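You operate a simulated robot arm through the tools that you are given. There is no shell and no other tool. Be economical: measure what you need, move in short steps, check, and stop when the job is done.

You are at the controls of a simulated two-armed robot. One attempt, no reset.

JOB
Fold the print easel flat and put it away in the long drawer.
Fine: stand its book on the dresser; hold the easel steady as it folds; drawer shut. Set down upright: short grey book. Where these are worked on the way, their far stop is far enough and under half their travel is too little: long drawer.

It is judged by the outcome, as a careful person would: the job done as asked, and still so three seconds after it is handed in. It fails if anything else is knocked over, pushed out of place, dropped, spilled or broken. Flat cloth is picked up by pressing the open fingertips on it (5 to 10 N) and closing them slowly along it; thin cloth reads only 2 to 8 mm in the jaws.

ROBOT AND FRAMES
Two 7-joint arms with two-finger parallel grippers on one trunk, on a base that drives. Base frame: it is fixed to the floor where the robot stands at the start and does not move with it; the origin is under the middle of the robot, x ahead of it, y to its left, z up. Lengths are in cm, angles in rad, forces in N, time in s.
The left shoulder is at the start at [7, 16.3, 117], the right one opposite. With the tool pointing down near the work surface each hand reaches from about 38 to 88 cm from the robot's upright axis, wherever it stands, measured 20 degrees to its own side. Places, roughly: dresser top [60, -10, 90]; easel back [60, -10, 100]; inside of the long drawer [60, -10, 70]; long drawer [60, -10, 80]. Payload 3.43 kg a hand.
The tool frame of a hand sits at the grasp point between the pads (the TCP): z along the fingers, y along the line on which they close. The tips reach 3.4 cm beyond it. The gripper opens to 12.8 cm. The fingers are 2.4 cm wide and 1.2 cm thick; the gripper's body (4.8 by 13 cm) begins 9.6 cm behind the TCP.
Orientation is told as [roll, pitch, yaw] about the base's x, y, z axes, in that order, counted from this pose: with the fingers straight down and closing along the base's y, the tool's x points along the base's -x, its y along +y and its z along -z.

CONTROLS
- The arms move only by the tool move_arm. It takes "left_motion", "right_motion" or both (then of equal length, played together; a hand with none holds still); each is a list that holds one entry, the list of rows, each a list of 7 numbers: the turn, a rotation vector about the tool's x, y, z in units of 180 degrees (1.0 is 180 degrees), then the shift along the tool's x, y, z in units of 150 mm (1.0 is 150 mm), then the closure in counts, from 0 (fully open) to 255 (shut). In form: [[[wx, wy, wz, tx, ty, tz, gripper], ...]]. A call has 1 to 12 rows; each row is the pose to reach, as a shift and turn from the pose commanded when the call began, along the tool's axes at that moment. A call with a number of a shift or a turn outside -1 to 1 is refused whole. Each row takes 0.2 s and may step no farther than 5 cm and 0.15 rad from the row before; otherwise, or with a gripper value out of range, the whole call is refused. A pose out of reach is approached as far as the arm can. The call stops where the force on the tool passes 90 N (or 10 N more than at its start, if that is more) or the arm is blocked; 0.2 s more then pass. The fingers move at their own pace (about 15.3 cm/s each) and stop on an object; they squeeze with about 44 N. The grip force told is the motor's: it shows also when the fingers shut on nothing. Time passes only in rows, and 0.2 s behind the last, so rows that repeat a pose let the fingers close. The reply holds the time, the measured pose of the TCP, the force on the tool along the base axes, the opening and the grip force, in the units named above and with some noise, with the torque about the TCP (base axes, N m) and any sound that the robot's microphone picked up.
- Cameras (640 x 400 px; columns grow to the right, rows downward): "scene" is now at [12.64, 0.03, 137.57]; the picture's right is [0.00, -1.00, -0.00], its down [-0.77, -0.00, -0.64] and it looks along [0.64, 0.00, -0.77] (base axes); focal length 214 px, centre (320, 200). "left" rides on the left gripper at [7.6, 1.1, -16] in its tool frame; the picture's right is [-0.15, 0.99, 0.00], its down [-0.88, -0.13, -0.46] and it looks along [-0.45, -0.07, 0.89] (tool axes); focal length 234 px, centre (320, 200). "right" rides on the right gripper at [7.6, -1.1, -16] in its tool frame; the picture's right is [0.15, 0.99, 0.00], its down [-0.88, 0.13, -0.46] and it looks along [-0.45, 0.07, 0.89] (tool axes); focal length 234 px, centre (320, 200). There is no depth. A picture from a camera that has moved, and an enlarged one, comes with that camera's place and axes in the base frame and with its lens.
- camera(camera): a new picture of that camera. It takes no simulated time.
- slide_trunk(by): slides the trunk up (or, below 0, down) by that many cm; the arms and the scene camera ride with it, the base frame stays. It gives what a move gives, with no picture.
- drive_base(legs): drives the robot by 1 to 6 legs, each [ahead, left, turn to the left] in cm, cm and rad, along the robot's own axes; the way and the turn of a leg run together, so that a leg with both is an arc; at most 150 cm and 3.142 rad a leg. The arms and the cameras ride along, it lands a little off, and it stops where it bumps. It gives what a move gives.
- pan_tilt(pan, tilt): turns the head with the scene camera to pan (to the left, within 1.501 rad either way) and tilt (down, from -0.506 to 1.204), counted from straight ahead of the robot. It gives what a move gives.
- zoom(camera, box): a new picture of the part [left, top, right, bottom] of that camera's present view, enlarged. It takes no simulated time.
- hand_in(): hands the job in; it is judged then, once.

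Go step by step. Nothing tells you exact positions but the pictures and the camera data: compare them with the known pose of the tool, close in by small moves and look again before you grip or let go. The budget is 120 turns and 100 pictures, counting those below and the enlarged ones. Unless the task says otherwise, let go and move clear before handing in, and close with one line.

The tools are called after "Call:" as name(argument=value, ...) on one line, values as JSON. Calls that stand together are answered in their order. move_arm: Moves the arms, as the interface text tells. Its arguments: {"type":"object","properties":{"left_motion":{"type":"array","items":{"type":"array","items":{"type":"array","items":{"type":"number"}}}},"right_motion":{"type":"array","items":{"type":"array","items":{"type":"array","items":{"type":"number"}}}}},"required":[]} The other tools are called the same way: slide_trunk (by) slides the trunk up or down; drive_base (legs) drives the base; pan_tilt (pan, tilt) turns the head that bears the scene camera; camera (camera) takes a picture; zoom (camera, box) takes an enlarged picture of a part of a camera's view; hand_in () hands the job in.

At the start:

```text
t: 0.0
left_ee_pos: [72.11, 20.94, 126.94]
left_orientation: [0.0, -0.002, 0.0]
left_force: [-0.3, -0.4, 0.3]
left_torque: [0.01, 0.01, 0.0]
left_grip_width: 12.82
left_grasp_force: 0.0
right_ee_pos: [43.93, -28.03, 126.81]
right_orientation: [0.0, 0.001, 0.0]
right_force: [-0.3, 0.1, 0.2]
right_torque: [-0.03, 0.03, -0.01]
right_grip_width: 12.82
right_grasp_force: 0.1
trunk travel left (down, up): [-65.0, 29.0]
robot x, y, heading: [0.12, -0.12, 0.003]
head pan, tilt: [0.0, 0.878]
```

scene: 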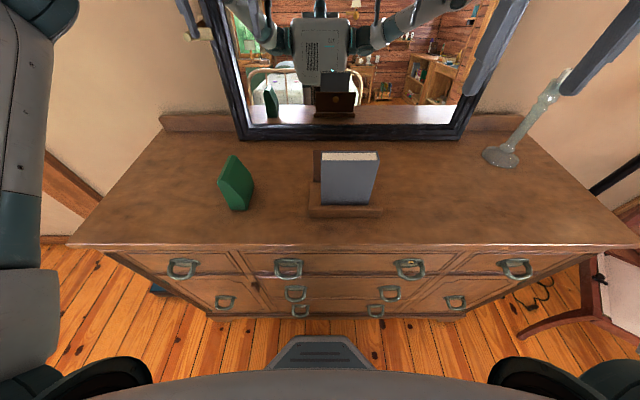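
right: 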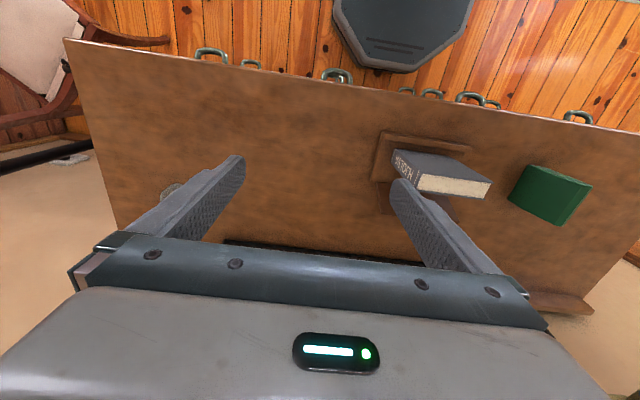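
left: 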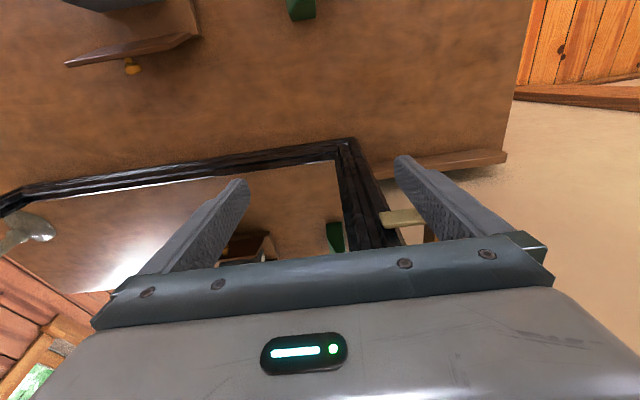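

I see a dresser with a mirror, a wooden easel in the middle bearing a grey book, a green block to its left and a glass stand to the right. I'll look closer first.

Call:
zoom(camera="scene", box=[200, 130, 440, 280])

Call:
zoom(camera="right", box=[340, 80, 620, 255])

Call:
zoom(camera="scene", box=[240, 40, 420, 152])

```text
2.67 times, centred on (320, 205) of scene
camera zoom: at [12.64, 0.03, 137.57], right [0.0, -1.0, 0.0], down [-0.77, 0.0, -0.64], along [0.64, 0.0, -0.77], focal length 572 px, centre (320, 187)
```

zoom: 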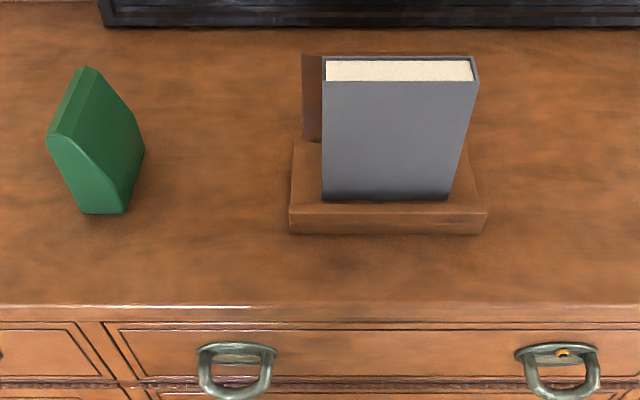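

```text
2.29 times, centred on (480, 168) of right
camera zoom: at [36.12, -29.12, 142.94], right [-0.15, 0.99, 0.0], down [0.88, 0.13, 0.46], along [0.45, 0.07, -0.89], focal length 535 px, centre (-46, 274)
```

zoom: 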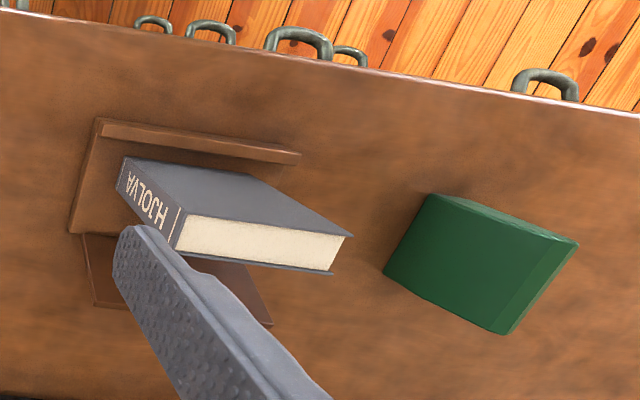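

```text
3.56 times, centred on (330, 96) of scene
camera zoom: at [12.64, 0.03, 137.57], right [0.0, -1.0, 0.0], down [-0.77, 0.0, -0.64], along [0.64, 0.0, -0.77], focal length 763 px, centre (284, 570)
```

zoom: 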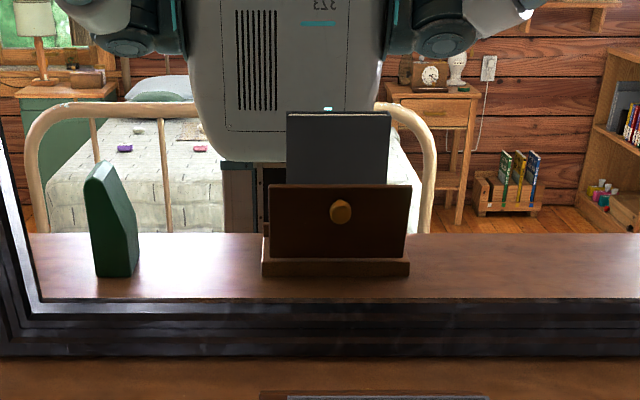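

The easel has a tray base with a front lip, a back board with a knob behind, and a book standing in it, with its spine to the right. I'll turn the right hand a quarter to look from the side, which is also the turn for gripping the book across its thickness.

Call:
move_arm(right_motion=[[[0, 0, -0.0455, -0.02, 0, 0, 0], [0, 0, -0.091, -0.05, 0, 0, 0], [0, 0, -0.1365, -0.08, 0, 0, 0], [0, 0, -0.182, -0.11, 0, 0, 0], [0, 0, -0.2275, -0.14, 0, 0, 0], [0, 0, -0.273, -0.17, 0, 0, 0], [0, 0, -0.3185, -0.2, 0, 0, 0], [0, 0, -0.364, -0.23, 0, 0, 0], [0, 0, -0.4095, -0.25, 0, 0, 0], [0, 0, -0.455, -0.27, 0, 0, 0], [0, 0, -0.5, -0.27, 0, 0, 0], [0, 0, -0.5, -0.27, 0, 0, 0]]])

Call:
camera(camera="right")

```text
t: 2.6
left_ee_pos: [72.05, 20.91, 126.97]
left_orientation: [0.0, -0.001, 0.003]
left_force: [-0.3, 0.1, -0.5]
left_torque: [0.01, -0.02, 0.02]
left_grip_width: 12.83
left_grasp_force: 0.1
right_ee_pos: [37.84, -19.56, 122.56]
right_orientation: [-0.001, -0.002, 1.572]
right_force: [0.2, -0.2, 0.6]
right_torque: [0.01, -0.01, 0.0]
right_grip_width: 12.8
right_grasp_force: 0.1
right hand out of reach, approached as far as the arm can: row 8, 9, 10, 11, 12
trunk travel left (down, up): [-65.0, 29.0]
robot x, y, heading: [0.34, -0.15, 0.004]
head pan, tilt: [0.0, 0.878]
```

```text
93 pictures are left
camera right: at [38.75, -27.15, 138.63], right [-0.99, -0.15, 0.0], down [-0.13, 0.88, 0.46], along [-0.07, 0.45, -0.89], focal length 234 px, centre (320, 200)
```

right: 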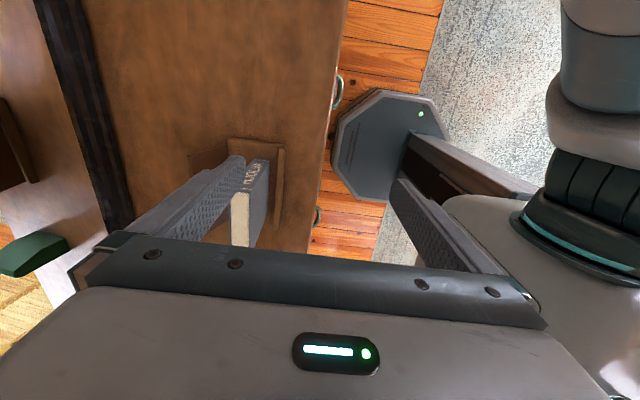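

The pose was partly out of reach so high up. I'll raise the trunk and bring the right hand down nearer the book.

Call:
slide_trunk(by=8)

Call:
move_arm(right_motion=[[[0, 0, 0, 0.08, -0.08, 0.17, 0], [0, 0, 0, 0.16, -0.2, 0.34, 0], [0, 0, 0, 0.24, -0.35, 0.5, 0], [0, 0, 0, 0.3, -0.5, 0.66, 0], [0, 0, 0, 0.36, -0.62, 0.8, 0], [0, 0, 0, 0.36, -0.71, 0.83, 0], [0, 0, 0, 0.36, -0.71, 0.83, 0]]])

Call:
camera(camera="right")

Call:
camera(camera="scene")

```text
t: 3.8
left_ee_pos: [72.06, 20.92, 134.89]
left_orientation: [-0.002, -0.001, 0.003]
left_force: [-0.8, -0.3, -0.2]
left_torque: [-0.01, 0.04, 0.0]
left_grip_width: 12.83
left_grasp_force: 0.1
right_ee_pos: [38.04, -19.51, 130.61]
right_orientation: [-0.001, 0.0, 1.57]
right_force: [-0.2, -0.6, 0.1]
right_torque: [-0.01, 0.02, 0.0]
right_grip_width: 12.81
right_grasp_force: 0.1
trunk travel left (down, up): [-73.0, 21.0]
robot x, y, heading: [0.46, 0.07, 0.004]
head pan, tilt: [0.0, 0.878]
```

```text
t: 5.4
left_ee_pos: [72.17, 21.02, 134.98]
left_orientation: [-0.001, 0.0, 0.001]
left_force: [0.3, 0.2, -0.4]
left_torque: [0.01, 0.03, 0.02]
left_grip_width: 12.78
left_grasp_force: 0.0
right_ee_pos: [40.9, -19.17, 117.93]
right_orientation: [-0.002, -0.001, 1.565]
right_force: [0.0, 0.5, -0.3]
right_torque: [0.03, 0.0, 0.04]
right_grip_width: 12.8
right_grasp_force: 0.1
right hand out of reach, approached as far as the arm can: row 1, 2, 3, 4, 5, 6, 7
trunk travel left (down, up): [-73.0, 21.0]
robot x, y, heading: [-0.12, 0.15, -0.0]
head pan, tilt: [0.0, 0.878]
```

```text
92 pictures are left
camera right: at [41.77, -26.71, 133.92], right [-0.99, -0.14, 0.0], down [-0.13, 0.88, 0.46], along [-0.06, 0.45, -0.89], focal length 234 px, centre (320, 200)
```

right: 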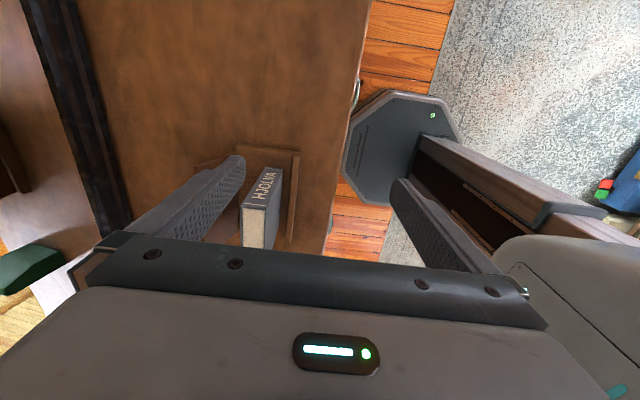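

```text
91 pictures are left
camera scene: at [12.65, 0.06, 145.57], right [0.0, -1.0, 0.0], down [-0.77, 0.0, -0.64], along [0.64, 0.0, -0.77], focal length 214 px, centre (320, 200)
```

scene: 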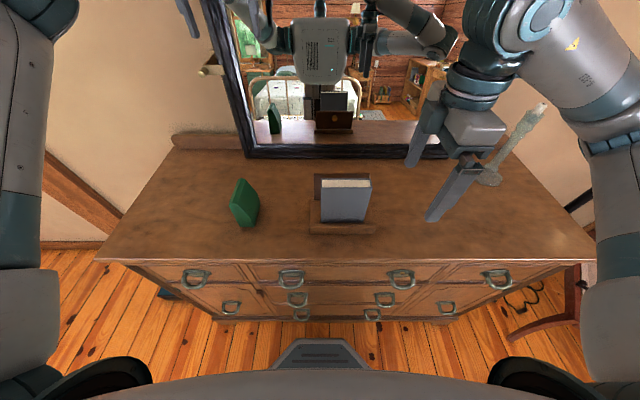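

Yaw +90 jams the right wrist. I'll turn the right hand the other way round, to yaw −90, in two calls.

Call:
move_arm(right_motion=[[[0, 0, 0.0455, 0.05, 0, 0, 0], [0, 0, 0.091, 0.1, 0, 0, 0], [0, 0, 0.1365, 0.15, 0, 0, 0], [0, 0, 0.182, 0.2, 0, 0, 0], [0, 0, 0.2275, 0.25, 0, 0, 0], [0, 0, 0.273, 0.3, 0, 0, 0], [0, 0, 0.3185, 0.35, 0, 0, 0], [0, 0, 0.364, 0.4, 0, 0, 0], [0, 0, 0.4095, 0.45, 0, 0, 0], [0, 0, 0.455, 0.5, 0, 0, 0], [0, 0, 0.5, 0.6, 0, 0, 0], [0, 0, 0.5, 0.6, 0, 0, 0]]])

Call:
move_arm(right_motion=[[[0, 0, 0.0455, 0, 0, 0, 0], [0, 0, 0.091, 0, 0, 0, 0], [0, 0, 0.1365, 0, 0, 0, 0], [0, 0, 0.182, 0, 0, 0, 0], [0, 0, 0.2275, 0, 0, 0, 0], [0, 0, 0.273, 0, 0, 0, 0], [0, 0, 0.3185, 0, 0, 0, 0], [0, 0, 0.364, 0, 0, 0, 0], [0, 0, 0.4095, 0, 0, 0, 0], [0, 0, 0.455, 0, 0, 0, 0], [0, 0, 0.5, 0, 0, 0, 0], [0, 0, 0.5, 0, 0, 0, 0]]])

Call:
camera(camera="scene")

```text
t: 8.0
left_ee_pos: [72.01, 20.99, 134.83]
left_orientation: [-0.002, 0.0, 0.002]
left_force: [-0.3, 1.2, 1.1]
left_torque: [-0.05, -0.03, -0.01]
left_grip_width: 12.78
left_grasp_force: 0.1
right_ee_pos: [40.91, -28.66, 118.07]
right_orientation: [-0.001, 0.0, -0.003]
right_force: [-0.5, -0.8, -0.8]
right_torque: [-0.05, -0.02, 0.03]
right_grip_width: 12.8
right_grasp_force: 0.1
trunk travel left (down, up): [-73.0, 21.0]
robot x, y, heading: [-0.07, 0.12, -0.003]
head pan, tilt: [0.0, 0.878]
```

```text
t: 10.6
left_ee_pos: [71.98, 20.98, 134.94]
left_orientation: [0.001, -0.001, 0.002]
left_force: [-0.6, 0.7, 0.0]
left_torque: [-0.03, -0.05, -0.02]
left_grip_width: 12.78
left_grasp_force: 0.1
right_ee_pos: [41.06, -28.74, 118.14]
right_orientation: [0.0, -0.001, -1.573]
right_force: [-0.3, -0.5, 0.1]
right_torque: [0.0, -0.05, -0.03]
right_grip_width: 12.77
right_grasp_force: 0.1
trunk travel left (down, up): [-73.0, 21.0]
robot x, y, heading: [-0.02, 0.15, 0.001]
head pan, tilt: [0.0, 0.878]
```

```text
90 pictures are left
camera scene: at [12.64, 0.04, 145.57], right [0.0, -1.0, 0.0], down [-0.77, 0.0, -0.64], along [0.64, 0.0, -0.77], focal length 214 px, centre (320, 200)
```

scene: 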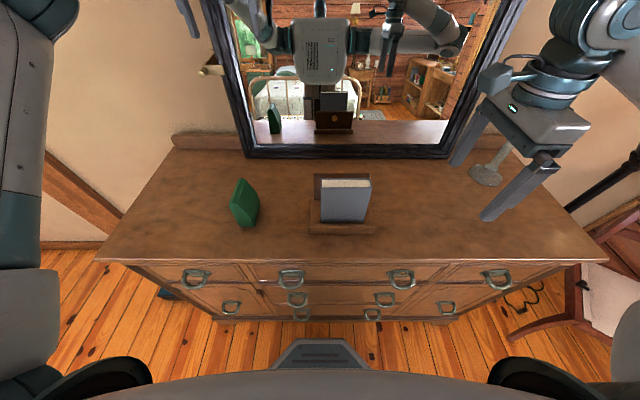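

Yaw −90 is within reach. I'll bring the hand over the easel (fingertips well above the book) and look from its left side.

Call:
move_arm(right_motion=[[[0, 0, 0, 0.2, 0.1, -0.1, 0], [0, 0, 0, 0.4, 0.2, -0.2, 0], [0, 0, 0, 0.6, 0.3, -0.2, 0], [0, 0, 0, 0.8, 0.45, -0.2, 0], [0, 0, 0, 1, 0.53, -0.2, 0], [0, 0, 0, 1, 0.53, -0.2, 0]]])

Call:
camera(camera="right")

Call:
move_arm(right_motion=[[[0, 0, 0, 0.3, 0, 0, 0], [0, 0, 0, 0.6, 0, 0, 0], [0, 0, 0, 0.9, 0, 0, 0], [0, 0, 0, 1, 0, 0, 0], [0, 0, 0, 1, 0, 0, 0]]])

Call:
camera(camera="right")

```text
t: 12.0
left_ee_pos: [71.99, 20.86, 134.88]
left_orientation: [-0.002, 0.001, 0.003]
left_force: [-0.2, -0.8, 0.2]
left_torque: [0.03, -0.04, 0.0]
left_grip_width: 12.78
left_grasp_force: 0.0
right_ee_pos: [48.71, -13.8, 121.02]
right_orientation: [0.001, 0.003, -1.574]
right_force: [-0.2, 0.9, -0.2]
right_torque: [0.04, 0.0, 0.01]
right_grip_width: 12.81
right_grasp_force: 0.0
trunk travel left (down, up): [-73.0, 21.0]
robot x, y, heading: [-0.17, 0.17, 0.002]
head pan, tilt: [0.0, 0.878]
```

```text
89 pictures are left
camera right: at [47.42, -6.14, 137.07], right [0.99, 0.14, 0.0], down [0.13, -0.88, 0.45], along [0.07, -0.45, -0.89], focal length 234 px, centre (320, 200)
```

right: 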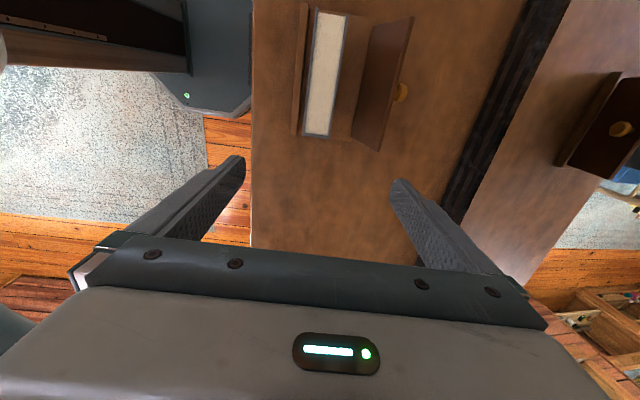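

```text
t: 13.2
left_ee_pos: [71.92, 20.87, 134.87]
left_orientation: [-0.001, -0.001, 0.001]
left_force: [0.6, 0.2, -0.9]
left_torque: [-0.01, 0.02, 0.0]
left_grip_width: 12.78
left_grasp_force: 0.2
right_ee_pos: [48.81, 1.22, 121.23]
right_orientation: [0.001, 0.0, -1.57]
right_force: [-0.3, -0.7, -0.8]
right_torque: [0.04, -0.01, -0.01]
right_grip_width: 12.81
right_grasp_force: 0.2
trunk travel left (down, up): [-73.0, 21.0]
robot x, y, heading: [0.15, -0.03, -0.002]
head pan, tilt: [0.0, 0.878]
```

```text
88 pictures are left
camera right: at [47.51, 8.9, 137.32], right [0.99, 0.14, 0.0], down [0.13, -0.88, 0.46], along [0.07, -0.45, -0.89], focal length 234 px, centre (320, 200)
```

right: 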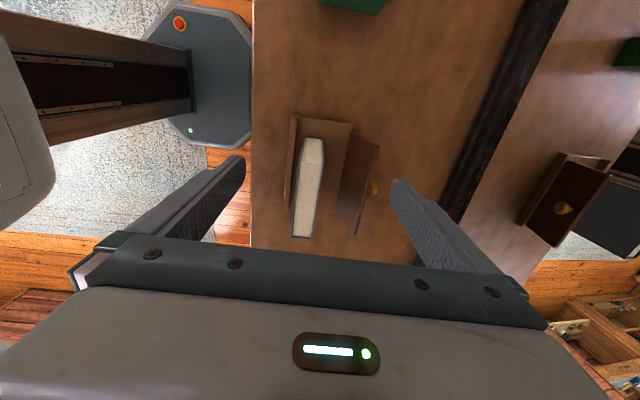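

Call:
zoom(camera="right", box=[240, 100, 430, 250])

```text
2.67 times, centred on (335, 175) of right
camera zoom: at [47.51, 8.9, 137.32], right [0.99, 0.14, 0.0], down [0.13, -0.88, 0.46], along [0.07, -0.45, -0.89], focal length 624 px, centre (280, 267)
```

zoom: 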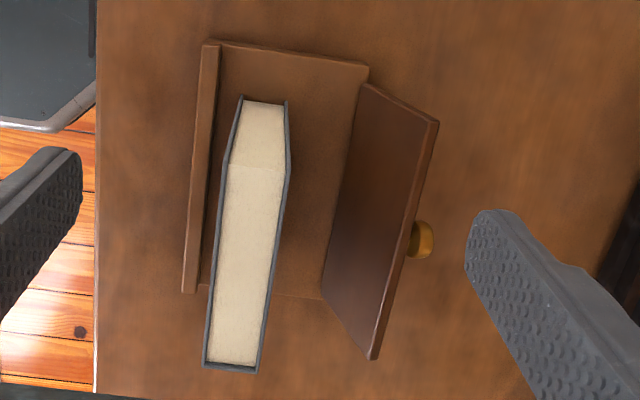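

The book's top is centred at about (48, −6.8), z 108.5, 3 cm thick; the board leans back behind it, with the knob on its rear. I'll part-close the fingers and go over the book.

Call:
move_arm(right_motion=[[[0, 0, 0, -0.27, -0.03, 0, 115], [0, 0, 0, -0.533, -0.053, 0, 115], [0, 0, 0, -0.533, -0.053, 0.2, 115], [0, 0, 0, -0.533, -0.053, 0.4, 115], [0, 0, 0, -0.533, -0.053, 0.5, 115], [0, 0, 0, -0.533, -0.053, 0.5, 115]]])

Call:
camera(camera="right")

Call:
zoom(camera="scene", box=[200, 130, 440, 280])

```text
t: 14.6
left_ee_pos: [72.11, 21.2, 135.01]
left_orientation: [0.0, 0.0, 0.0]
left_force: [0.2, -0.9, 0.4]
left_torque: [0.04, -0.02, 0.03]
left_grip_width: 12.78
left_grasp_force: 0.0
right_ee_pos: [48.12, -6.59, 113.6]
right_orientation: [0.001, 0.001, -1.572]
right_force: [-0.8, 0.0, 0.6]
right_torque: [-0.02, -0.04, -0.02]
right_grip_width: 7.05
right_grasp_force: 0.1
trunk travel left (down, up): [-73.0, 21.0]
robot x, y, heading: [-0.02, -0.29, -0.001]
head pan, tilt: [0.0, 0.878]
```

```text
86 pictures are left
camera right: at [46.77, 1.06, 129.77], right [0.99, 0.14, 0.0], down [0.13, -0.88, 0.46], along [0.07, -0.45, -0.89], focal length 234 px, centre (320, 200)
```

right: 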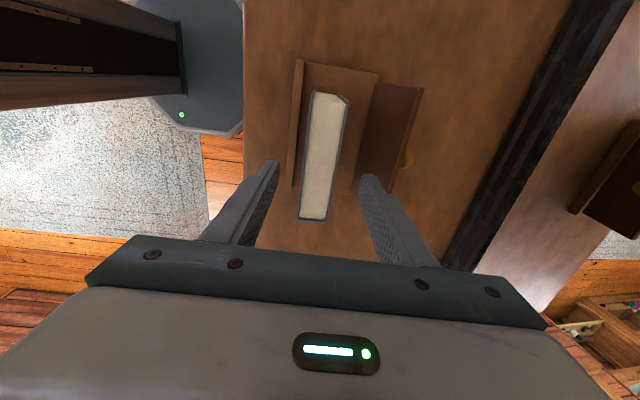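

```text
2.67 times, centred on (320, 205) of scene
camera zoom: at [12.66, 0.13, 145.57], right [0.0, -1.0, 0.0], down [-0.77, 0.0, -0.64], along [0.64, 0.0, -0.77], focal length 572 px, centre (320, 187)
```

zoom: 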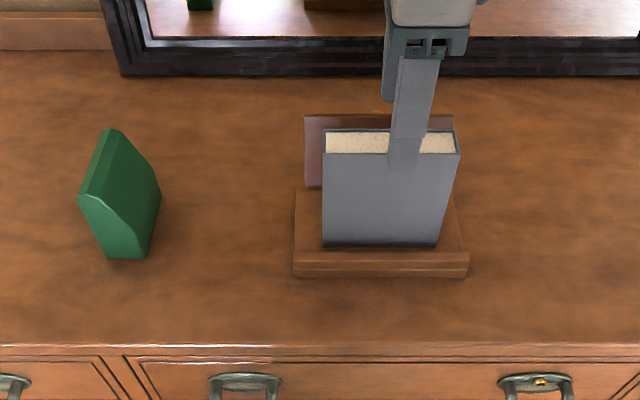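

The fingers straddle the book. Go down 9 cm, then close.

Call:
move_arm(right_motion=[[[0, 0, 0, 0, 0, 0.2, 115], [0, 0, 0, 0, 0, 0.4, 115], [0, 0, 0, 0, 0, 0.6, 115], [0, 0, 0, 0, 0, 0.6, 115], [0, 0, 0, 0, 0, 0.6, 180], [0, 0, 0, 0, 0, 0.6, 230], [0, 0, 0, 0, 0, 0.6, 255], [0, 0, 0, 0, 0, 0.6, 255]]])

Call:
camera(camera="right")

```text
t: 16.4
left_ee_pos: [72.06, 21.04, 134.88]
left_orientation: [0.0, 0.002, 0.003]
left_force: [-0.4, -0.2, -0.5]
left_torque: [-0.03, 0.0, 0.03]
left_grip_width: 12.78
left_grasp_force: 0.1
right_ee_pos: [48.06, -6.64, 104.44]
right_orientation: [0.001, 0.0, -1.573]
right_force: [-1.1, 0.6, -0.3]
right_torque: [-0.04, 0.06, 0.01]
right_grip_width: 3.17
right_grasp_force: 44.0
trunk travel left (down, up): [-73.0, 21.0]
robot x, y, heading: [-0.08, 0.24, -0.001]
head pan, tilt: [0.0, 0.878]
```

```text
84 pictures are left
camera right: at [46.76, 1.02, 120.54], right [0.99, 0.14, 0.0], down [0.13, -0.88, 0.46], along [0.07, -0.45, -0.89], focal length 234 px, centre (320, 200)
```

right: 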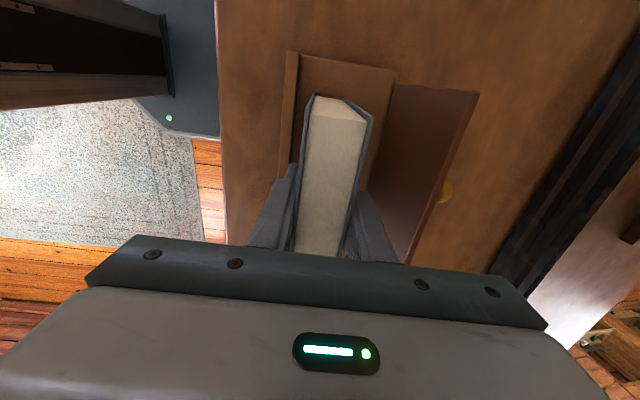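

Gripped (3.2 cm). Lift straight up 14 cm and carry it to the right.

Call:
move_arm(right_motion=[[[0, 0, 0, 0, 0, -0.1, 255], [0, 0, 0, 0, 0, -0.3, 255], [0, 0, 0, 0, 0, -0.5, 255], [0, 0, 0, 0, 0, -0.7, 255], [0, 0, 0, 0, 0, -0.93, 255], [0, 0, 0, -0.2, 0.1, -0.93, 255], [0, 0, 0, -0.4, 0.2, -0.93, 255], [0, 0, 0, -0.6, 0.3, -0.93, 255], [0, 0, 0, -0.8, 0.4, -0.93, 255], [0, 0, 0, -1, 0.5, -0.93, 255], [0, 0, 0, -1, 0.5, -0.93, 255]]])

Call:
move_arm(right_motion=[[[0, 0, 0, -0.2, 0.08, 0, 255], [0, 0, 0, -0.4, 0.16, 0, 255], [0, 0, 0, -0.6, 0.23, 0, 255], [0, 0, 0, -0.8, 0.3, 0, 255], [0, 0, 0, -1, 0.3, 0, 255], [0, 0, 0, -1, 0.3, 0.2, 255], [0, 0, 0, -1, 0.3, 0.4, 255], [0, 0, 0, -1, 0.3, 0.6, 255], [0, 0, 0, -1, 0.3, 0.6, 255]]])

Call:
camera(camera="right")

Call:
camera(camera="scene")

```text
t: 18.8
left_ee_pos: [72.16, 21.05, 134.88]
left_orientation: [0.0, -0.001, 0.003]
left_force: [0.0, 0.3, 0.0]
left_torque: [-0.01, -0.01, 0.02]
left_grip_width: 12.8
left_grasp_force: 0.0
right_ee_pos: [55.58, -21.58, 118.49]
right_orientation: [-0.001, 0.0, -1.573]
right_force: [-0.2, 1.1, -2.4]
right_torque: [0.0, 0.0, -0.02]
right_grip_width: 3.18
right_grasp_force: 44.3
trunk travel left (down, up): [-73.0, 21.0]
robot x, y, heading: [0.0, -0.18, 0.001]
head pan, tilt: [0.0, 0.878]
```

```text
t: 20.8
left_ee_pos: [72.15, 20.97, 134.81]
left_orientation: [-0.002, 0.001, 0.001]
left_force: [0.8, -0.1, 0.1]
left_torque: [0.01, -0.02, 0.0]
left_grip_width: 12.79
left_grasp_force: 0.0
right_ee_pos: [59.95, -36.6, 109.51]
right_orientation: [0.0, 0.001, -1.572]
right_force: [0.2, 0.0, -2.4]
right_torque: [-0.02, -0.03, -0.02]
right_grip_width: 3.2
right_grasp_force: 43.9
trunk travel left (down, up): [-73.0, 21.0]
robot x, y, heading: [0.13, 0.16, -0.003]
head pan, tilt: [0.0, 0.878]
```

```text
83 pictures are left
camera right: at [58.61, -28.97, 125.5], right [0.99, 0.14, 0.0], down [0.13, -0.88, 0.46], along [0.07, -0.45, -0.89], focal length 234 px, centre (320, 200)
```

right: 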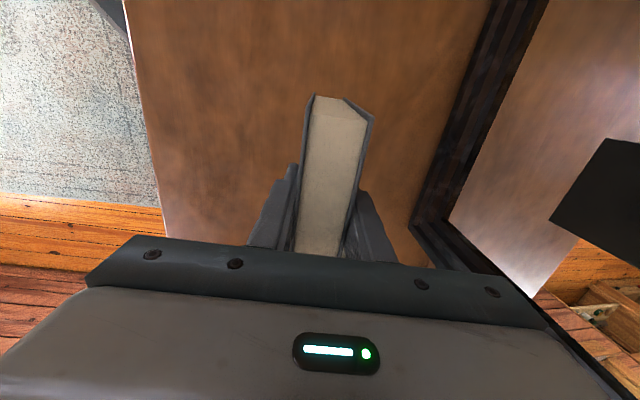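

```text
82 pictures are left
camera scene: at [12.67, 0.07, 145.57], right [0.0, -1.0, 0.0], down [-0.77, 0.0, -0.64], along [0.64, 0.0, -0.77], focal length 214 px, centre (320, 200)
```

scene: 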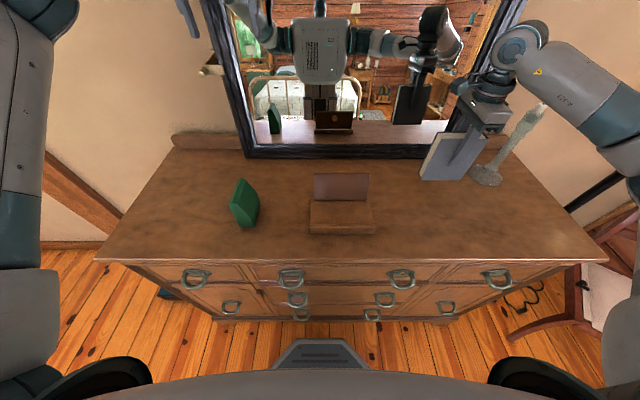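

The tray is clear. Lower the book in small steps and watch the force.

Call:
move_arm(right_motion=[[[0, 0, 0, 0, 0, 0.12, 255], [0, 0, 0, 0, 0, 0.24, 255], [0, 0, 0, 0, 0, 0.34, 255], [0, 0, 0, 0, 0, 0.34, 255]]])

Call:
move_arm(right_motion=[[[0, 0, 0, 0, 0, 0.02, 255], [0, 0, 0, 0, 0, 0.04, 255], [0, 0, 0, 0, 0, 0.04, 255]]])

Call:
move_arm(right_motion=[[[0, 0, 0, 0, 0, 0.02, 255], [0, 0, 0, 0, 0, 0.04, 255], [0, 0, 0, 0, 0, 0.04, 255]]])

```text
t: 21.8
left_ee_pos: [72.03, 20.99, 134.9]
left_orientation: [0.0, 0.0, 0.001]
left_force: [-0.3, 0.9, -0.2]
left_torque: [0.01, -0.01, 0.0]
left_grip_width: 12.78
left_grasp_force: 0.1
right_ee_pos: [60.01, -36.67, 104.31]
right_orientation: [0.0, -0.001, -1.572]
right_force: [-0.7, 1.0, -2.2]
right_torque: [0.01, -0.03, -0.01]
right_grip_width: 3.18
right_grasp_force: 43.8
trunk travel left (down, up): [-73.0, 21.0]
robot x, y, heading: [-0.34, -0.04, 0.001]
head pan, tilt: [0.0, 0.878]
```

```text
t: 22.6
left_ee_pos: [72.16, 20.99, 134.95]
left_orientation: [0.001, -0.001, 0.004]
left_force: [-0.5, -0.1, -1.2]
left_torque: [0.0, 0.0, 0.01]
left_grip_width: 12.76
left_grasp_force: 0.1
right_ee_pos: [60.13, -36.77, 103.83]
right_orientation: [0.0, 0.0, -1.573]
right_force: [-0.3, -0.4, -3.7]
right_torque: [-0.03, 0.04, 0.02]
right_grip_width: 3.19
right_grasp_force: 43.9
trunk travel left (down, up): [-73.0, 21.0]
robot x, y, heading: [-0.19, 0.04, 0.001]
head pan, tilt: [0.0, 0.878]
```

```text
t: 23.4
left_ee_pos: [72.05, 21.03, 134.88]
left_orientation: [0.002, 0.0, 0.001]
left_force: [-0.6, 0.5, -0.6]
left_torque: [0.0, -0.02, 0.0]
left_grip_width: 12.8
left_grasp_force: 0.1
right_ee_pos: [60.15, -36.83, 103.28]
right_orientation: [0.0, 0.002, -1.571]
right_force: [0.2, -0.4, -2.6]
right_torque: [-0.04, -0.01, -0.02]
right_grip_width: 3.18
right_grasp_force: 43.7
trunk travel left (down, up): [-73.0, 21.0]
robot x, y, heading: [-0.04, 0.2, 0.002]
head pan, tilt: [0.0, 0.878]
```

Call:
move_arm(right_motion=[[[0, 0, 0, 0, 0, 0.02, 255], [0, 0, 0, 0, 0, 0.04, 255], [0, 0, 0, 0, 0, 0.04, 255]]])

Call:
move_arm(right_motion=[[[0, 0, 0, 0, 0, 0.02, 255], [0, 0, 0, 0, 0, 0.02, 255]]])

Call:
zoom(camera="scene", box=[380, 80, 540, 220])

```text
t: 24.2
left_ee_pos: [72.18, 20.99, 134.89]
left_orientation: [0.0, 0.0, 0.003]
left_force: [0.3, -0.9, 0.0]
left_torque: [0.02, -0.01, -0.01]
left_grip_width: 12.8
left_grasp_force: 0.0
right_ee_pos: [59.99, -36.75, 102.7]
right_orientation: [0.0, -0.001, -1.571]
right_force: [0.2, -0.6, -2.9]
right_torque: [-0.01, -0.01, 0.0]
right_grip_width: 3.19
right_grasp_force: 43.9
trunk travel left (down, up): [-73.0, 21.0]
robot x, y, heading: [0.21, 0.2, 0.0]
head pan, tilt: [0.0, 0.878]
```

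```text
t: 24.8
left_ee_pos: [71.96, 21.3, 135.01]
left_orientation: [-0.003, -0.002, 0.002]
left_force: [-0.2, -1.4, 0.1]
left_torque: [0.03, -0.02, -0.01]
left_grip_width: 12.8
left_grasp_force: 0.0
right_ee_pos: [60.12, -36.69, 102.66]
right_orientation: [0.004, 0.0, -1.573]
right_force: [2.8, -2.9, 20.2]
right_torque: [-0.18, 0.1, 0.21]
right_grip_width: 3.19
right_grasp_force: 44.0
trunk travel left (down, up): [-73.0, 21.0]
robot x, y, heading: [-0.17, 0.17, -0.003]
head pan, tilt: [0.0, 0.878]
```

```text
2.86 times, centred on (460, 150) of scene
camera zoom: at [12.47, 0.15, 145.62], right [0.0, -1.0, 0.0], down [-0.77, 0.0, -0.64], along [0.64, 0.0, -0.77], focal length 613 px, centre (-80, 343)
```

zoom: 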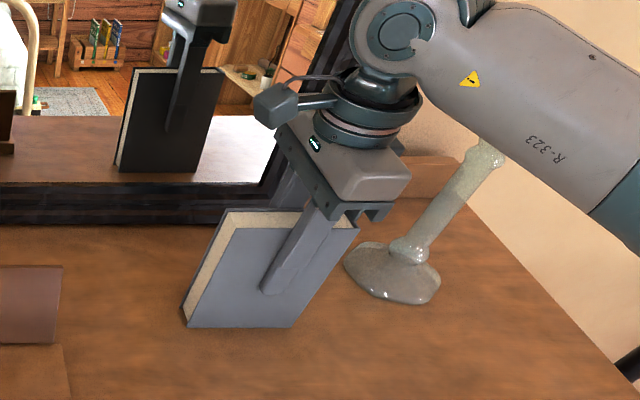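

Contact at 20 N: the book stands on the dresser. Ease off, open a little, and rise clear.

Call:
move_arm(right_motion=[[[0, 0, 0, 0, 0, -0.01, 255], [0, 0, 0, 0, 0, -0.01, 220], [0, 0, 0, 0, 0, -0.01, 170], [0, 0, 0, 0, 0, -0.01, 150], [0, 0, 0, 0, 0, -0.01, 140], [0, 0, 0, 0, 0, -0.01, 140]]])

Call:
move_arm(right_motion=[[[0, 0, 0, 0, 0, -0.1, 140], [0, 0, 0, 0, 0, -0.3, 140], [0, 0, 0, 0, 0, -0.5, 140], [0, 0, 0, 0, 0, -0.75, 140], [0, 0, 0, 0, 0, -1, 140], [0, 0, 0, 0, 0, -1, 140]]])

Call:
zoom(camera="scene", box=[260, 100, 540, 275])

```text
t: 26.2
left_ee_pos: [71.91, 20.95, 134.87]
left_orientation: [-0.001, 0.001, 0.002]
left_force: [-0.2, 0.2, -0.2]
left_torque: [-0.01, -0.01, -0.06]
left_grip_width: 12.79
left_grasp_force: 0.0
right_ee_pos: [59.98, -36.8, 102.54]
right_orientation: [0.0, 0.001, -1.574]
right_force: [0.1, 0.9, -0.1]
right_torque: [0.0, 0.0, 0.0]
right_grip_width: 5.77
right_grasp_force: 0.1
trunk travel left (down, up): [-73.0, 21.0]
robot x, y, heading: [0.36, 0.28, 0.002]
head pan, tilt: [0.0, 0.878]
```

```text
t: 27.6
left_ee_pos: [72.22, 20.88, 134.84]
left_orientation: [-0.001, 0.0, 0.001]
left_force: [0.1, 0.0, 0.8]
left_torque: [0.02, -0.01, 0.01]
left_grip_width: 12.8
left_grasp_force: 0.0
right_ee_pos: [60.32, -36.85, 117.5]
right_orientation: [0.001, 0.001, -1.573]
right_force: [0.7, -0.4, 0.0]
right_torque: [0.01, 0.04, 0.0]
right_grip_width: 5.81
right_grasp_force: 0.0
trunk travel left (down, up): [-73.0, 21.0]
robot x, y, heading: [0.02, 0.04, 0.002]
head pan, tilt: [0.0, 0.878]
```

```text
2.29 times, centred on (400, 188) of scene
camera zoom: at [12.71, -0.01, 145.56], right [0.0, -1.0, 0.0], down [-0.77, 0.0, -0.64], along [0.64, 0.0, -0.77], focal length 490 px, centre (137, 229)
```

zoom: 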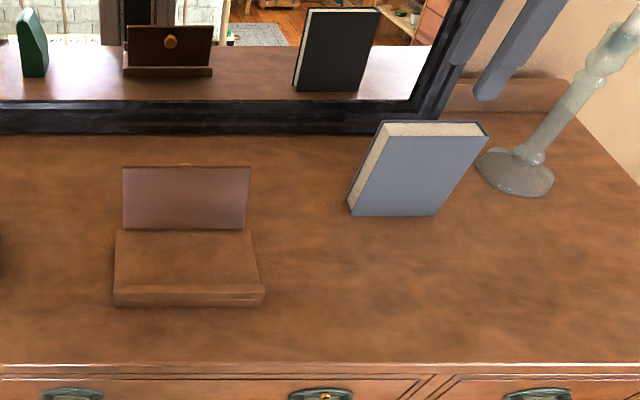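

The book stands firmly. Next I'll bring the right hand, open, over the right end of the tray to clamp it front-to-back, leaving the board free to fold.

Call:
move_arm(right_motion=[[[0, 0, 0, 0.1, -0.15, 0, 70], [0, 0, 0, 0.3, -0.3, 0, 0], [0, 0, 0, 0.5, -0.45, 0, 0], [0, 0, 0, 0.7, -0.6, 0, 0], [0, 0, 0, 0.86, -0.75, 0, 0], [0, 0, 0, 0.86, -0.75, 0, 0]]])

Call:
move_arm(right_motion=[[[0, 0, 0, 0.2, 0, 0.1, 0], [0, 0, 0, 0.4, 0, 0.2, 0], [0, 0, 0, 0.53, 0, 0.4, 0], [0, 0, 0, 0.53, 0, 0.5, 0], [0, 0, 0, 0.53, 0, 0.5, 0]]])

Call:
camera(camera="right")

Call:
zoom(camera="scene", box=[260, 100, 540, 275])

```text
t: 29.0
left_ee_pos: [71.98, 20.99, 134.85]
left_orientation: [0.0, 0.0, 0.0]
left_force: [0.3, 0.7, 0.6]
left_torque: [0.0, -0.01, -0.02]
left_grip_width: 12.81
left_grasp_force: 0.2
right_ee_pos: [48.91, -23.92, 117.67]
right_orientation: [0.0, 0.003, -1.573]
right_force: [0.3, -0.4, -0.3]
right_torque: [0.02, -0.01, -0.01]
right_grip_width: 12.79
right_grasp_force: 0.0
trunk travel left (down, up): [-73.0, 21.0]
robot x, y, heading: [-0.1, 0.04, -0.003]
head pan, tilt: [0.0, 0.878]
```

```text
t: 30.2
left_ee_pos: [72.09, 21.09, 134.84]
left_orientation: [0.0, 0.0, 0.002]
left_force: [0.0, -1.0, 0.3]
left_torque: [-0.01, -0.02, -0.01]
left_grip_width: 12.85
left_grasp_force: 0.0
right_ee_pos: [48.89, -15.94, 110.23]
right_orientation: [0.0, 0.001, -1.573]
right_force: [0.5, -1.2, 0.1]
right_torque: [-0.03, -0.02, -0.03]
right_grip_width: 12.78
right_grasp_force: 0.1
trunk travel left (down, up): [-73.0, 21.0]
robot x, y, heading: [0.05, 0.1, -0.001]
head pan, tilt: [0.0, 0.878]
```

```text
79 pictures are left
camera right: at [47.58, -8.27, 126.25], right [0.99, 0.14, 0.0], down [0.13, -0.88, 0.46], along [0.07, -0.45, -0.89], focal length 234 px, centre (320, 200)
```

right: 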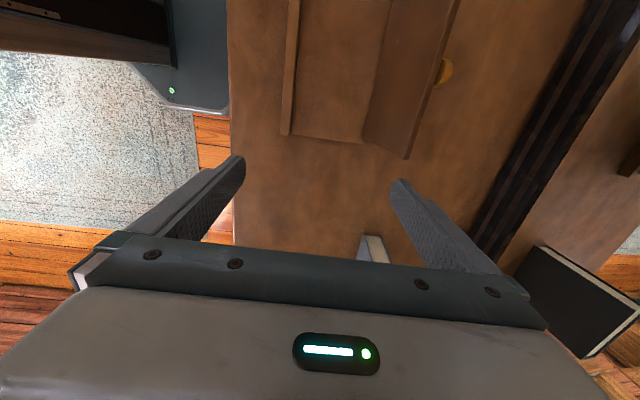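

```text
2.29 times, centred on (400, 188) of scene
camera zoom: at [12.61, 0.06, 145.57], right [0.0, -1.0, 0.0], down [-0.77, 0.0, -0.64], along [0.64, 0.0, -0.77], focal length 490 px, centre (137, 229)
```

zoom: 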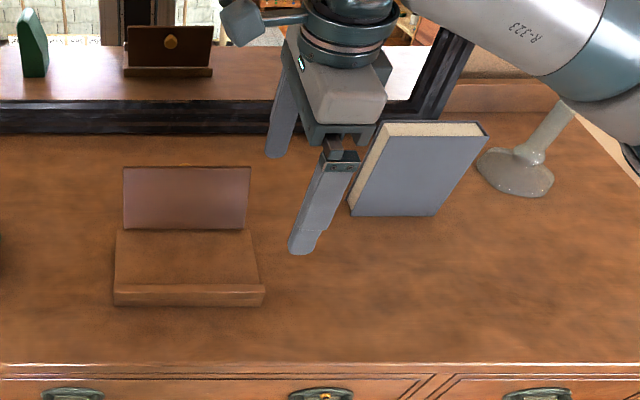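

The tray's right end is at about y −14.9, x 44.0 to 54.5. I'll shift a touch and descend straddling it.

Call:
move_arm(right_motion=[[[0, 0, 0, 0.04, 0.015, 0.15, 0], [0, 0, 0, 0.04, 0.015, 0.3, 0], [0, 0, 0, 0.04, 0.015, 0.45, 0], [0, 0, 0, 0.04, 0.015, 0.55, 0], [0, 0, 0, 0.04, 0.015, 0.65, 0], [0, 0, 0, 0.04, 0.015, 0.65, 0]]])

Call:
camera(camera="right")

Call:
zoom(camera="scene", box=[260, 120, 460, 245])

```text
t: 31.6
left_ee_pos: [71.91, 20.98, 134.91]
left_orientation: [-0.001, 0.0, 0.0]
left_force: [0.3, 0.2, 0.5]
left_torque: [-0.03, -0.02, 0.01]
left_grip_width: 12.79
left_grasp_force: 0.0
right_ee_pos: [48.89, -15.33, 100.27]
right_orientation: [0.0, -0.001, -1.573]
right_force: [-0.5, 0.2, 0.2]
right_torque: [-0.02, 0.02, -0.05]
right_grip_width: 12.78
right_grasp_force: 0.0
trunk travel left (down, up): [-73.0, 21.0]
robot x, y, heading: [-0.6, -0.04, -0.001]
head pan, tilt: [0.0, 0.878]
```

```text
77 pictures are left
camera right: at [47.58, -7.66, 116.25], right [0.99, 0.14, 0.0], down [0.13, -0.88, 0.46], along [0.07, -0.45, -0.89], focal length 234 px, centre (320, 200)
```

right: 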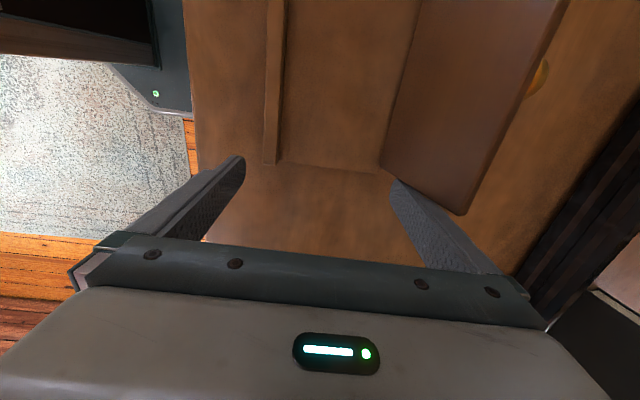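

```text
3.20 times, centred on (360, 182) of scene
camera zoom: at [12.57, 0.06, 145.57], right [0.0, -1.0, 0.0], down [-0.77, 0.0, -0.64], along [0.64, 0.0, -0.77], focal length 686 px, centre (192, 256)
```

zoom: 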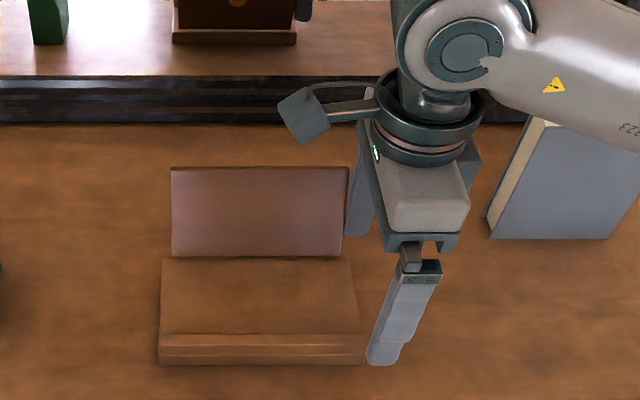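

Alignment is good. Down the last 3 cm, watching the force.

Call:
move_arm(right_motion=[[[0, 0, 0, 0.01, 0.015, 0.1, 0], [0, 0, 0, 0.01, 0.015, 0.18, 0], [0, 0, 0, 0.01, 0.015, 0.21, 0], [0, 0, 0, 0.01, 0.015, 0.21, 0]]])

Call:
zoom(camera="scene", box=[260, 120, 460, 245])

Call:
camera(camera="right")

```text
t: 32.6
left_ee_pos: [72.09, 21.04, 134.95]
left_orientation: [0.0, -0.001, 0.002]
left_force: [-0.1, -0.4, 0.3]
left_torque: [0.04, 0.01, 0.01]
left_grip_width: 12.8
left_grasp_force: 0.1
right_ee_pos: [49.38, -15.1, 97.04]
right_orientation: [-0.001, -0.001, -1.573]
right_force: [1.0, -0.6, -0.4]
right_torque: [0.01, 0.01, -0.01]
right_grip_width: 12.8
right_grasp_force: 0.0
trunk travel left (down, up): [-73.0, 21.0]
robot x, y, heading: [0.2, -0.01, -0.001]
head pan, tilt: [0.0, 0.878]
```

```text
3.20 times, centred on (360, 182) of scene
camera zoom: at [12.65, 0.04, 145.57], right [0.0, -1.0, 0.0], down [-0.77, 0.0, -0.64], along [0.64, 0.0, -0.77], focal length 686 px, centre (192, 256)
```

zoom: 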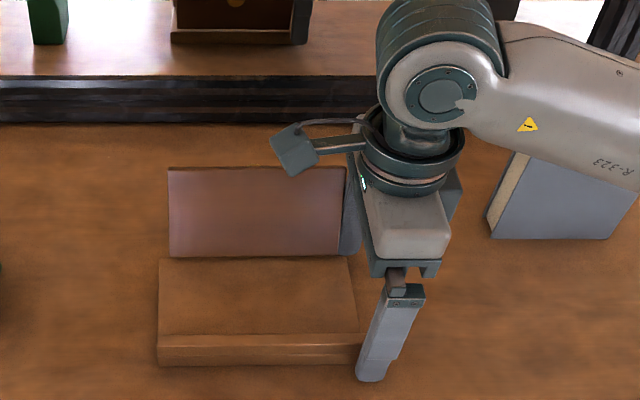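

```text
74 pictures are left
camera right: at [47.96, -7.44, 113.08], right [0.99, 0.14, 0.0], down [0.13, -0.88, 0.46], along [0.07, -0.45, -0.89], focal length 234 px, centre (320, 200)
```

right: 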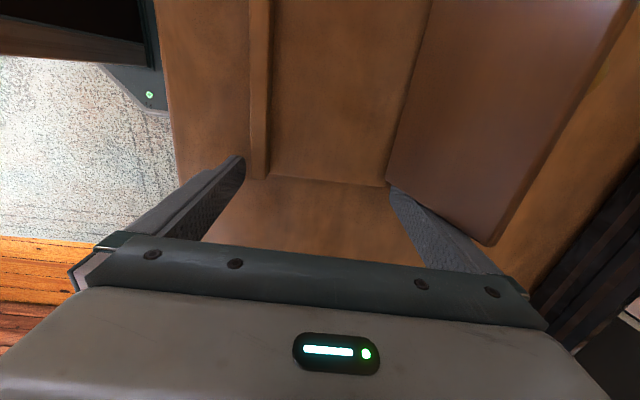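

Now close on the tray ends gently.

Call:
move_arm(right_motion=[[[0, 0, 0, 0, 0, 0, 15], [0, 0, 0, 0, 0, 0, 30], [0, 0, 0, 0, 0, 0, 40], [0, 0, 0, 0, 0, 0, 50], [0, 0, 0, 0, 0, 0, 60], [0, 0, 0, 0, 0, 0, 60]]])

Call:
zoom(camera="scene", box=[260, 120, 460, 245])

Call:
zoom(camera="right", box=[200, 80, 540, 290])

```text
t: 34.0
left_ee_pos: [72.13, 20.97, 134.84]
left_orientation: [0.0, 0.0, 0.001]
left_force: [-0.3, 0.1, -0.3]
left_torque: [0.03, -0.01, 0.01]
left_grip_width: 12.82
left_grasp_force: 0.0
right_ee_pos: [49.26, -14.98, 96.99]
right_orientation: [0.0, 0.001, -1.573]
right_force: [-0.3, 1.3, 0.0]
right_torque: [0.03, -0.12, 0.01]
right_grip_width: 10.95
right_grasp_force: 44.1
trunk travel left (down, up): [-73.0, 21.0]
robot x, y, heading: [-0.09, 0.02, -0.0]
head pan, tilt: [0.0, 0.878]
```

```text
3.20 times, centred on (360, 182) of scene
camera zoom: at [12.64, 0.04, 145.57], right [0.0, -1.0, 0.0], down [-0.77, 0.0, -0.64], along [0.64, 0.0, -0.77], focal length 686 px, centre (192, 256)
```

zoom: 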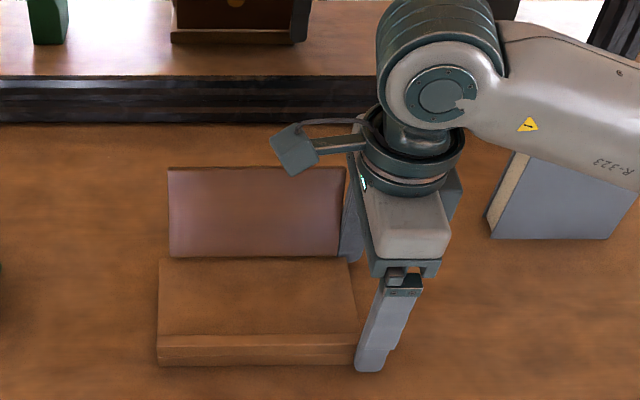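

```text
1.88 times, centred on (370, 185) of right
camera zoom: at [47.96, -7.45, 113.09], right [0.99, 0.14, 0.0], down [0.13, -0.88, 0.46], along [0.07, -0.45, -0.89], focal length 441 px, centre (226, 228)
```

zoom: 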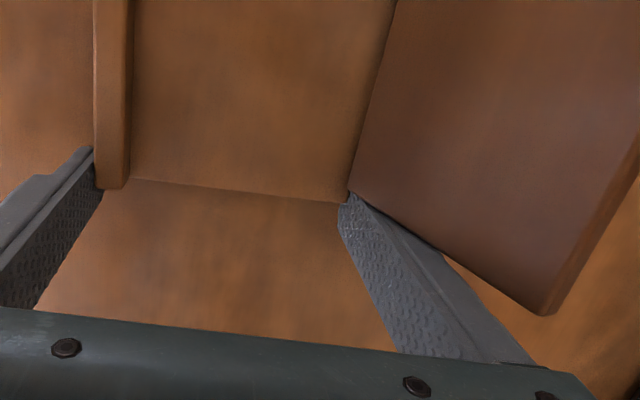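

The tray is clamped at 10.95 cm without touching the board. Now the left hand, shut and rolled slightly, goes behind the board's left part.

Call:
move_arm(left_motion=[[[0.037, 0, 0, 0.14, -0.2, 0.17, 255], [0.074, 0, 0, 0.28, -0.4, 0.34, 255], [0.111, 0, 0, 0.42, -0.6, 0.5, 255], [0.111, 0, 0, 0.56, -0.8, 0.65, 255], [0.111, 0, 0, 0.7, -1, 0.8, 255], [0.111, 0, 0, 0.7, -1, 0.87, 255], [0.111, 0, 0, 0.7, -1, 0.87, 255]]])

Call:
camera(camera="scene")

```text
t: 35.6
left_ee_pos: [61.54, 6.09, 121.64]
left_orientation: [-0.349, 0.0, 0.003]
left_force: [0.5, -0.1, -0.2]
left_torque: [0.0, -0.01, -0.02]
left_grip_width: 0.0
left_grasp_force: 32.8
right_ee_pos: [49.36, -15.11, 96.94]
right_orientation: [0.001, 0.002, -1.572]
right_force: [0.0, 0.9, 0.0]
right_torque: [0.0, -0.14, 0.09]
right_grip_width: 10.95
right_grasp_force: 43.7
trunk travel left (down, up): [-73.0, 21.0]
robot x, y, heading: [0.16, -0.14, 0.003]
head pan, tilt: [0.0, 0.878]
```

```text
71 pictures are left
camera scene: at [12.64, 0.04, 145.57], right [0.0, -1.0, 0.0], down [-0.77, 0.0, -0.64], along [0.64, 0.0, -0.77], focal length 214 px, centre (320, 200)
```

scene: 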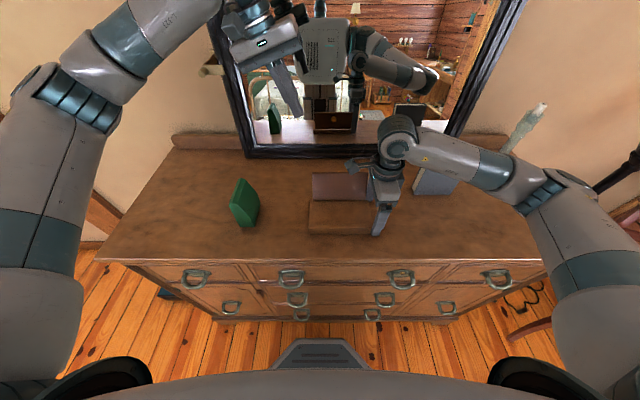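

Call:
move_arm(left_motion=[[[0, 0, 0, -0.03, -0.01, 0.2, 255], [0, 0, 0, -0.03, -0.02, 0.4, 255], [0, 0, 0, -0.03, -0.03, 0.6, 255], [0, 0, 0, -0.03, -0.03, 0.863, 255], [0, 0, 0, -0.03, -0.03, 0.863, 255]]])

Call:
camera(camera="left")

Call:
zoom(camera="scene", box=[240, 60, 440, 245])

```text
t: 36.8
left_ee_pos: [62.04, 1.29, 109.74]
left_orientation: [-0.35, 0.0, 0.0]
left_force: [-0.7, 0.6, 0.0]
left_torque: [-0.01, 0.0, -0.02]
left_grip_width: 0.02
left_grasp_force: 33.0
right_ee_pos: [49.41, -15.06, 97.11]
right_orientation: [0.001, 0.001, -1.573]
right_force: [-1.0, 0.2, 0.1]
right_torque: [0.01, -0.09, -0.02]
right_grip_width: 10.96
right_grasp_force: 44.2
trunk travel left (down, up): [-73.0, 21.0]
robot x, y, heading: [0.1, 0.05, 0.001]
head pan, tilt: [0.0, 0.878]
```

```text
70 pictures are left
camera left: at [54.51, 7.69, 124.45], right [0.15, 0.93, -0.34], down [0.88, 0.03, 0.47], along [0.45, -0.37, -0.81], focal length 234 px, centre (320, 200)
```

left: 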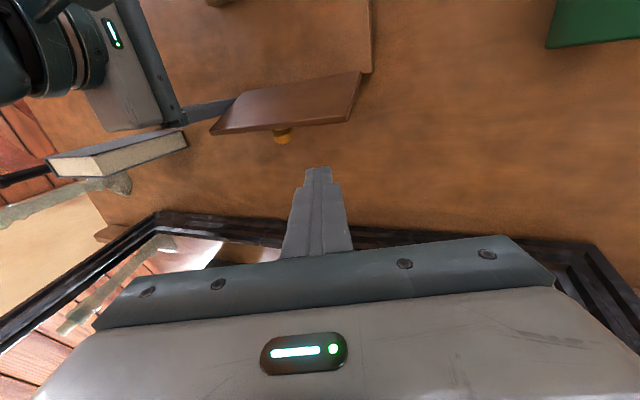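

```text
2.16 times, centred on (340, 152) of scene
camera zoom: at [12.63, 0.04, 145.57], right [0.0, -1.0, 0.0], down [-0.77, 0.0, -0.64], along [0.64, 0.0, -0.77], focal length 464 px, centre (277, 303)
```

zoom: 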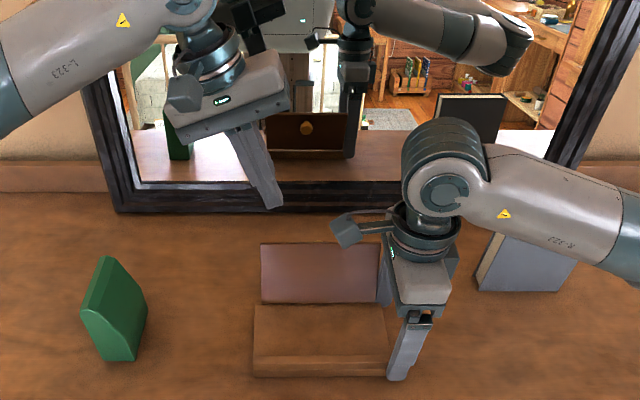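

Lower behind the board, then start pushing it forward.

Call:
move_arm(left_motion=[[[0, 0, 0, 0, 0.075, 0.2, 255], [0, 0, 0, 0, 0.149, 0.407, 255], [0, 0, 0, 0, 0.149, 0.407, 255], [0, 0, 0, 0.1, 0.149, 0.407, 255], [0, 0, 0, 0.17, 0.149, 0.407, 255], [0, 0, 0, 0.17, 0.149, 0.407, 255]]])

Call:
camera(camera="left")

```text
t: 38.2
left_ee_pos: [59.43, 1.25, 103.41]
left_orientation: [-0.349, 0.0, 0.001]
left_force: [-0.3, 0.5, -0.2]
left_torque: [-0.02, 0.0, 0.0]
left_grip_width: 0.0
left_grasp_force: 32.8
right_ee_pos: [49.36, -15.14, 97.15]
right_orientation: [0.001, -0.001, -1.573]
right_force: [0.1, -0.3, -0.3]
right_torque: [-0.01, -0.1, -0.07]
right_grip_width: 10.93
right_grasp_force: 43.9
trunk travel left (down, up): [-73.0, 21.0]
robot x, y, heading: [-0.05, 0.28, -0.005]
head pan, tilt: [0.0, 0.878]
```

```text
68 pictures are left
camera left: at [51.97, 7.7, 118.07], right [0.15, 0.93, -0.34], down [0.88, 0.03, 0.47], along [0.45, -0.37, -0.81], focal length 234 px, centre (320, 200)
```

left: 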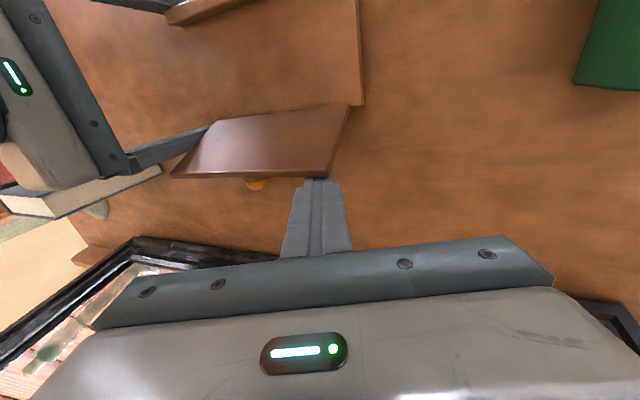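

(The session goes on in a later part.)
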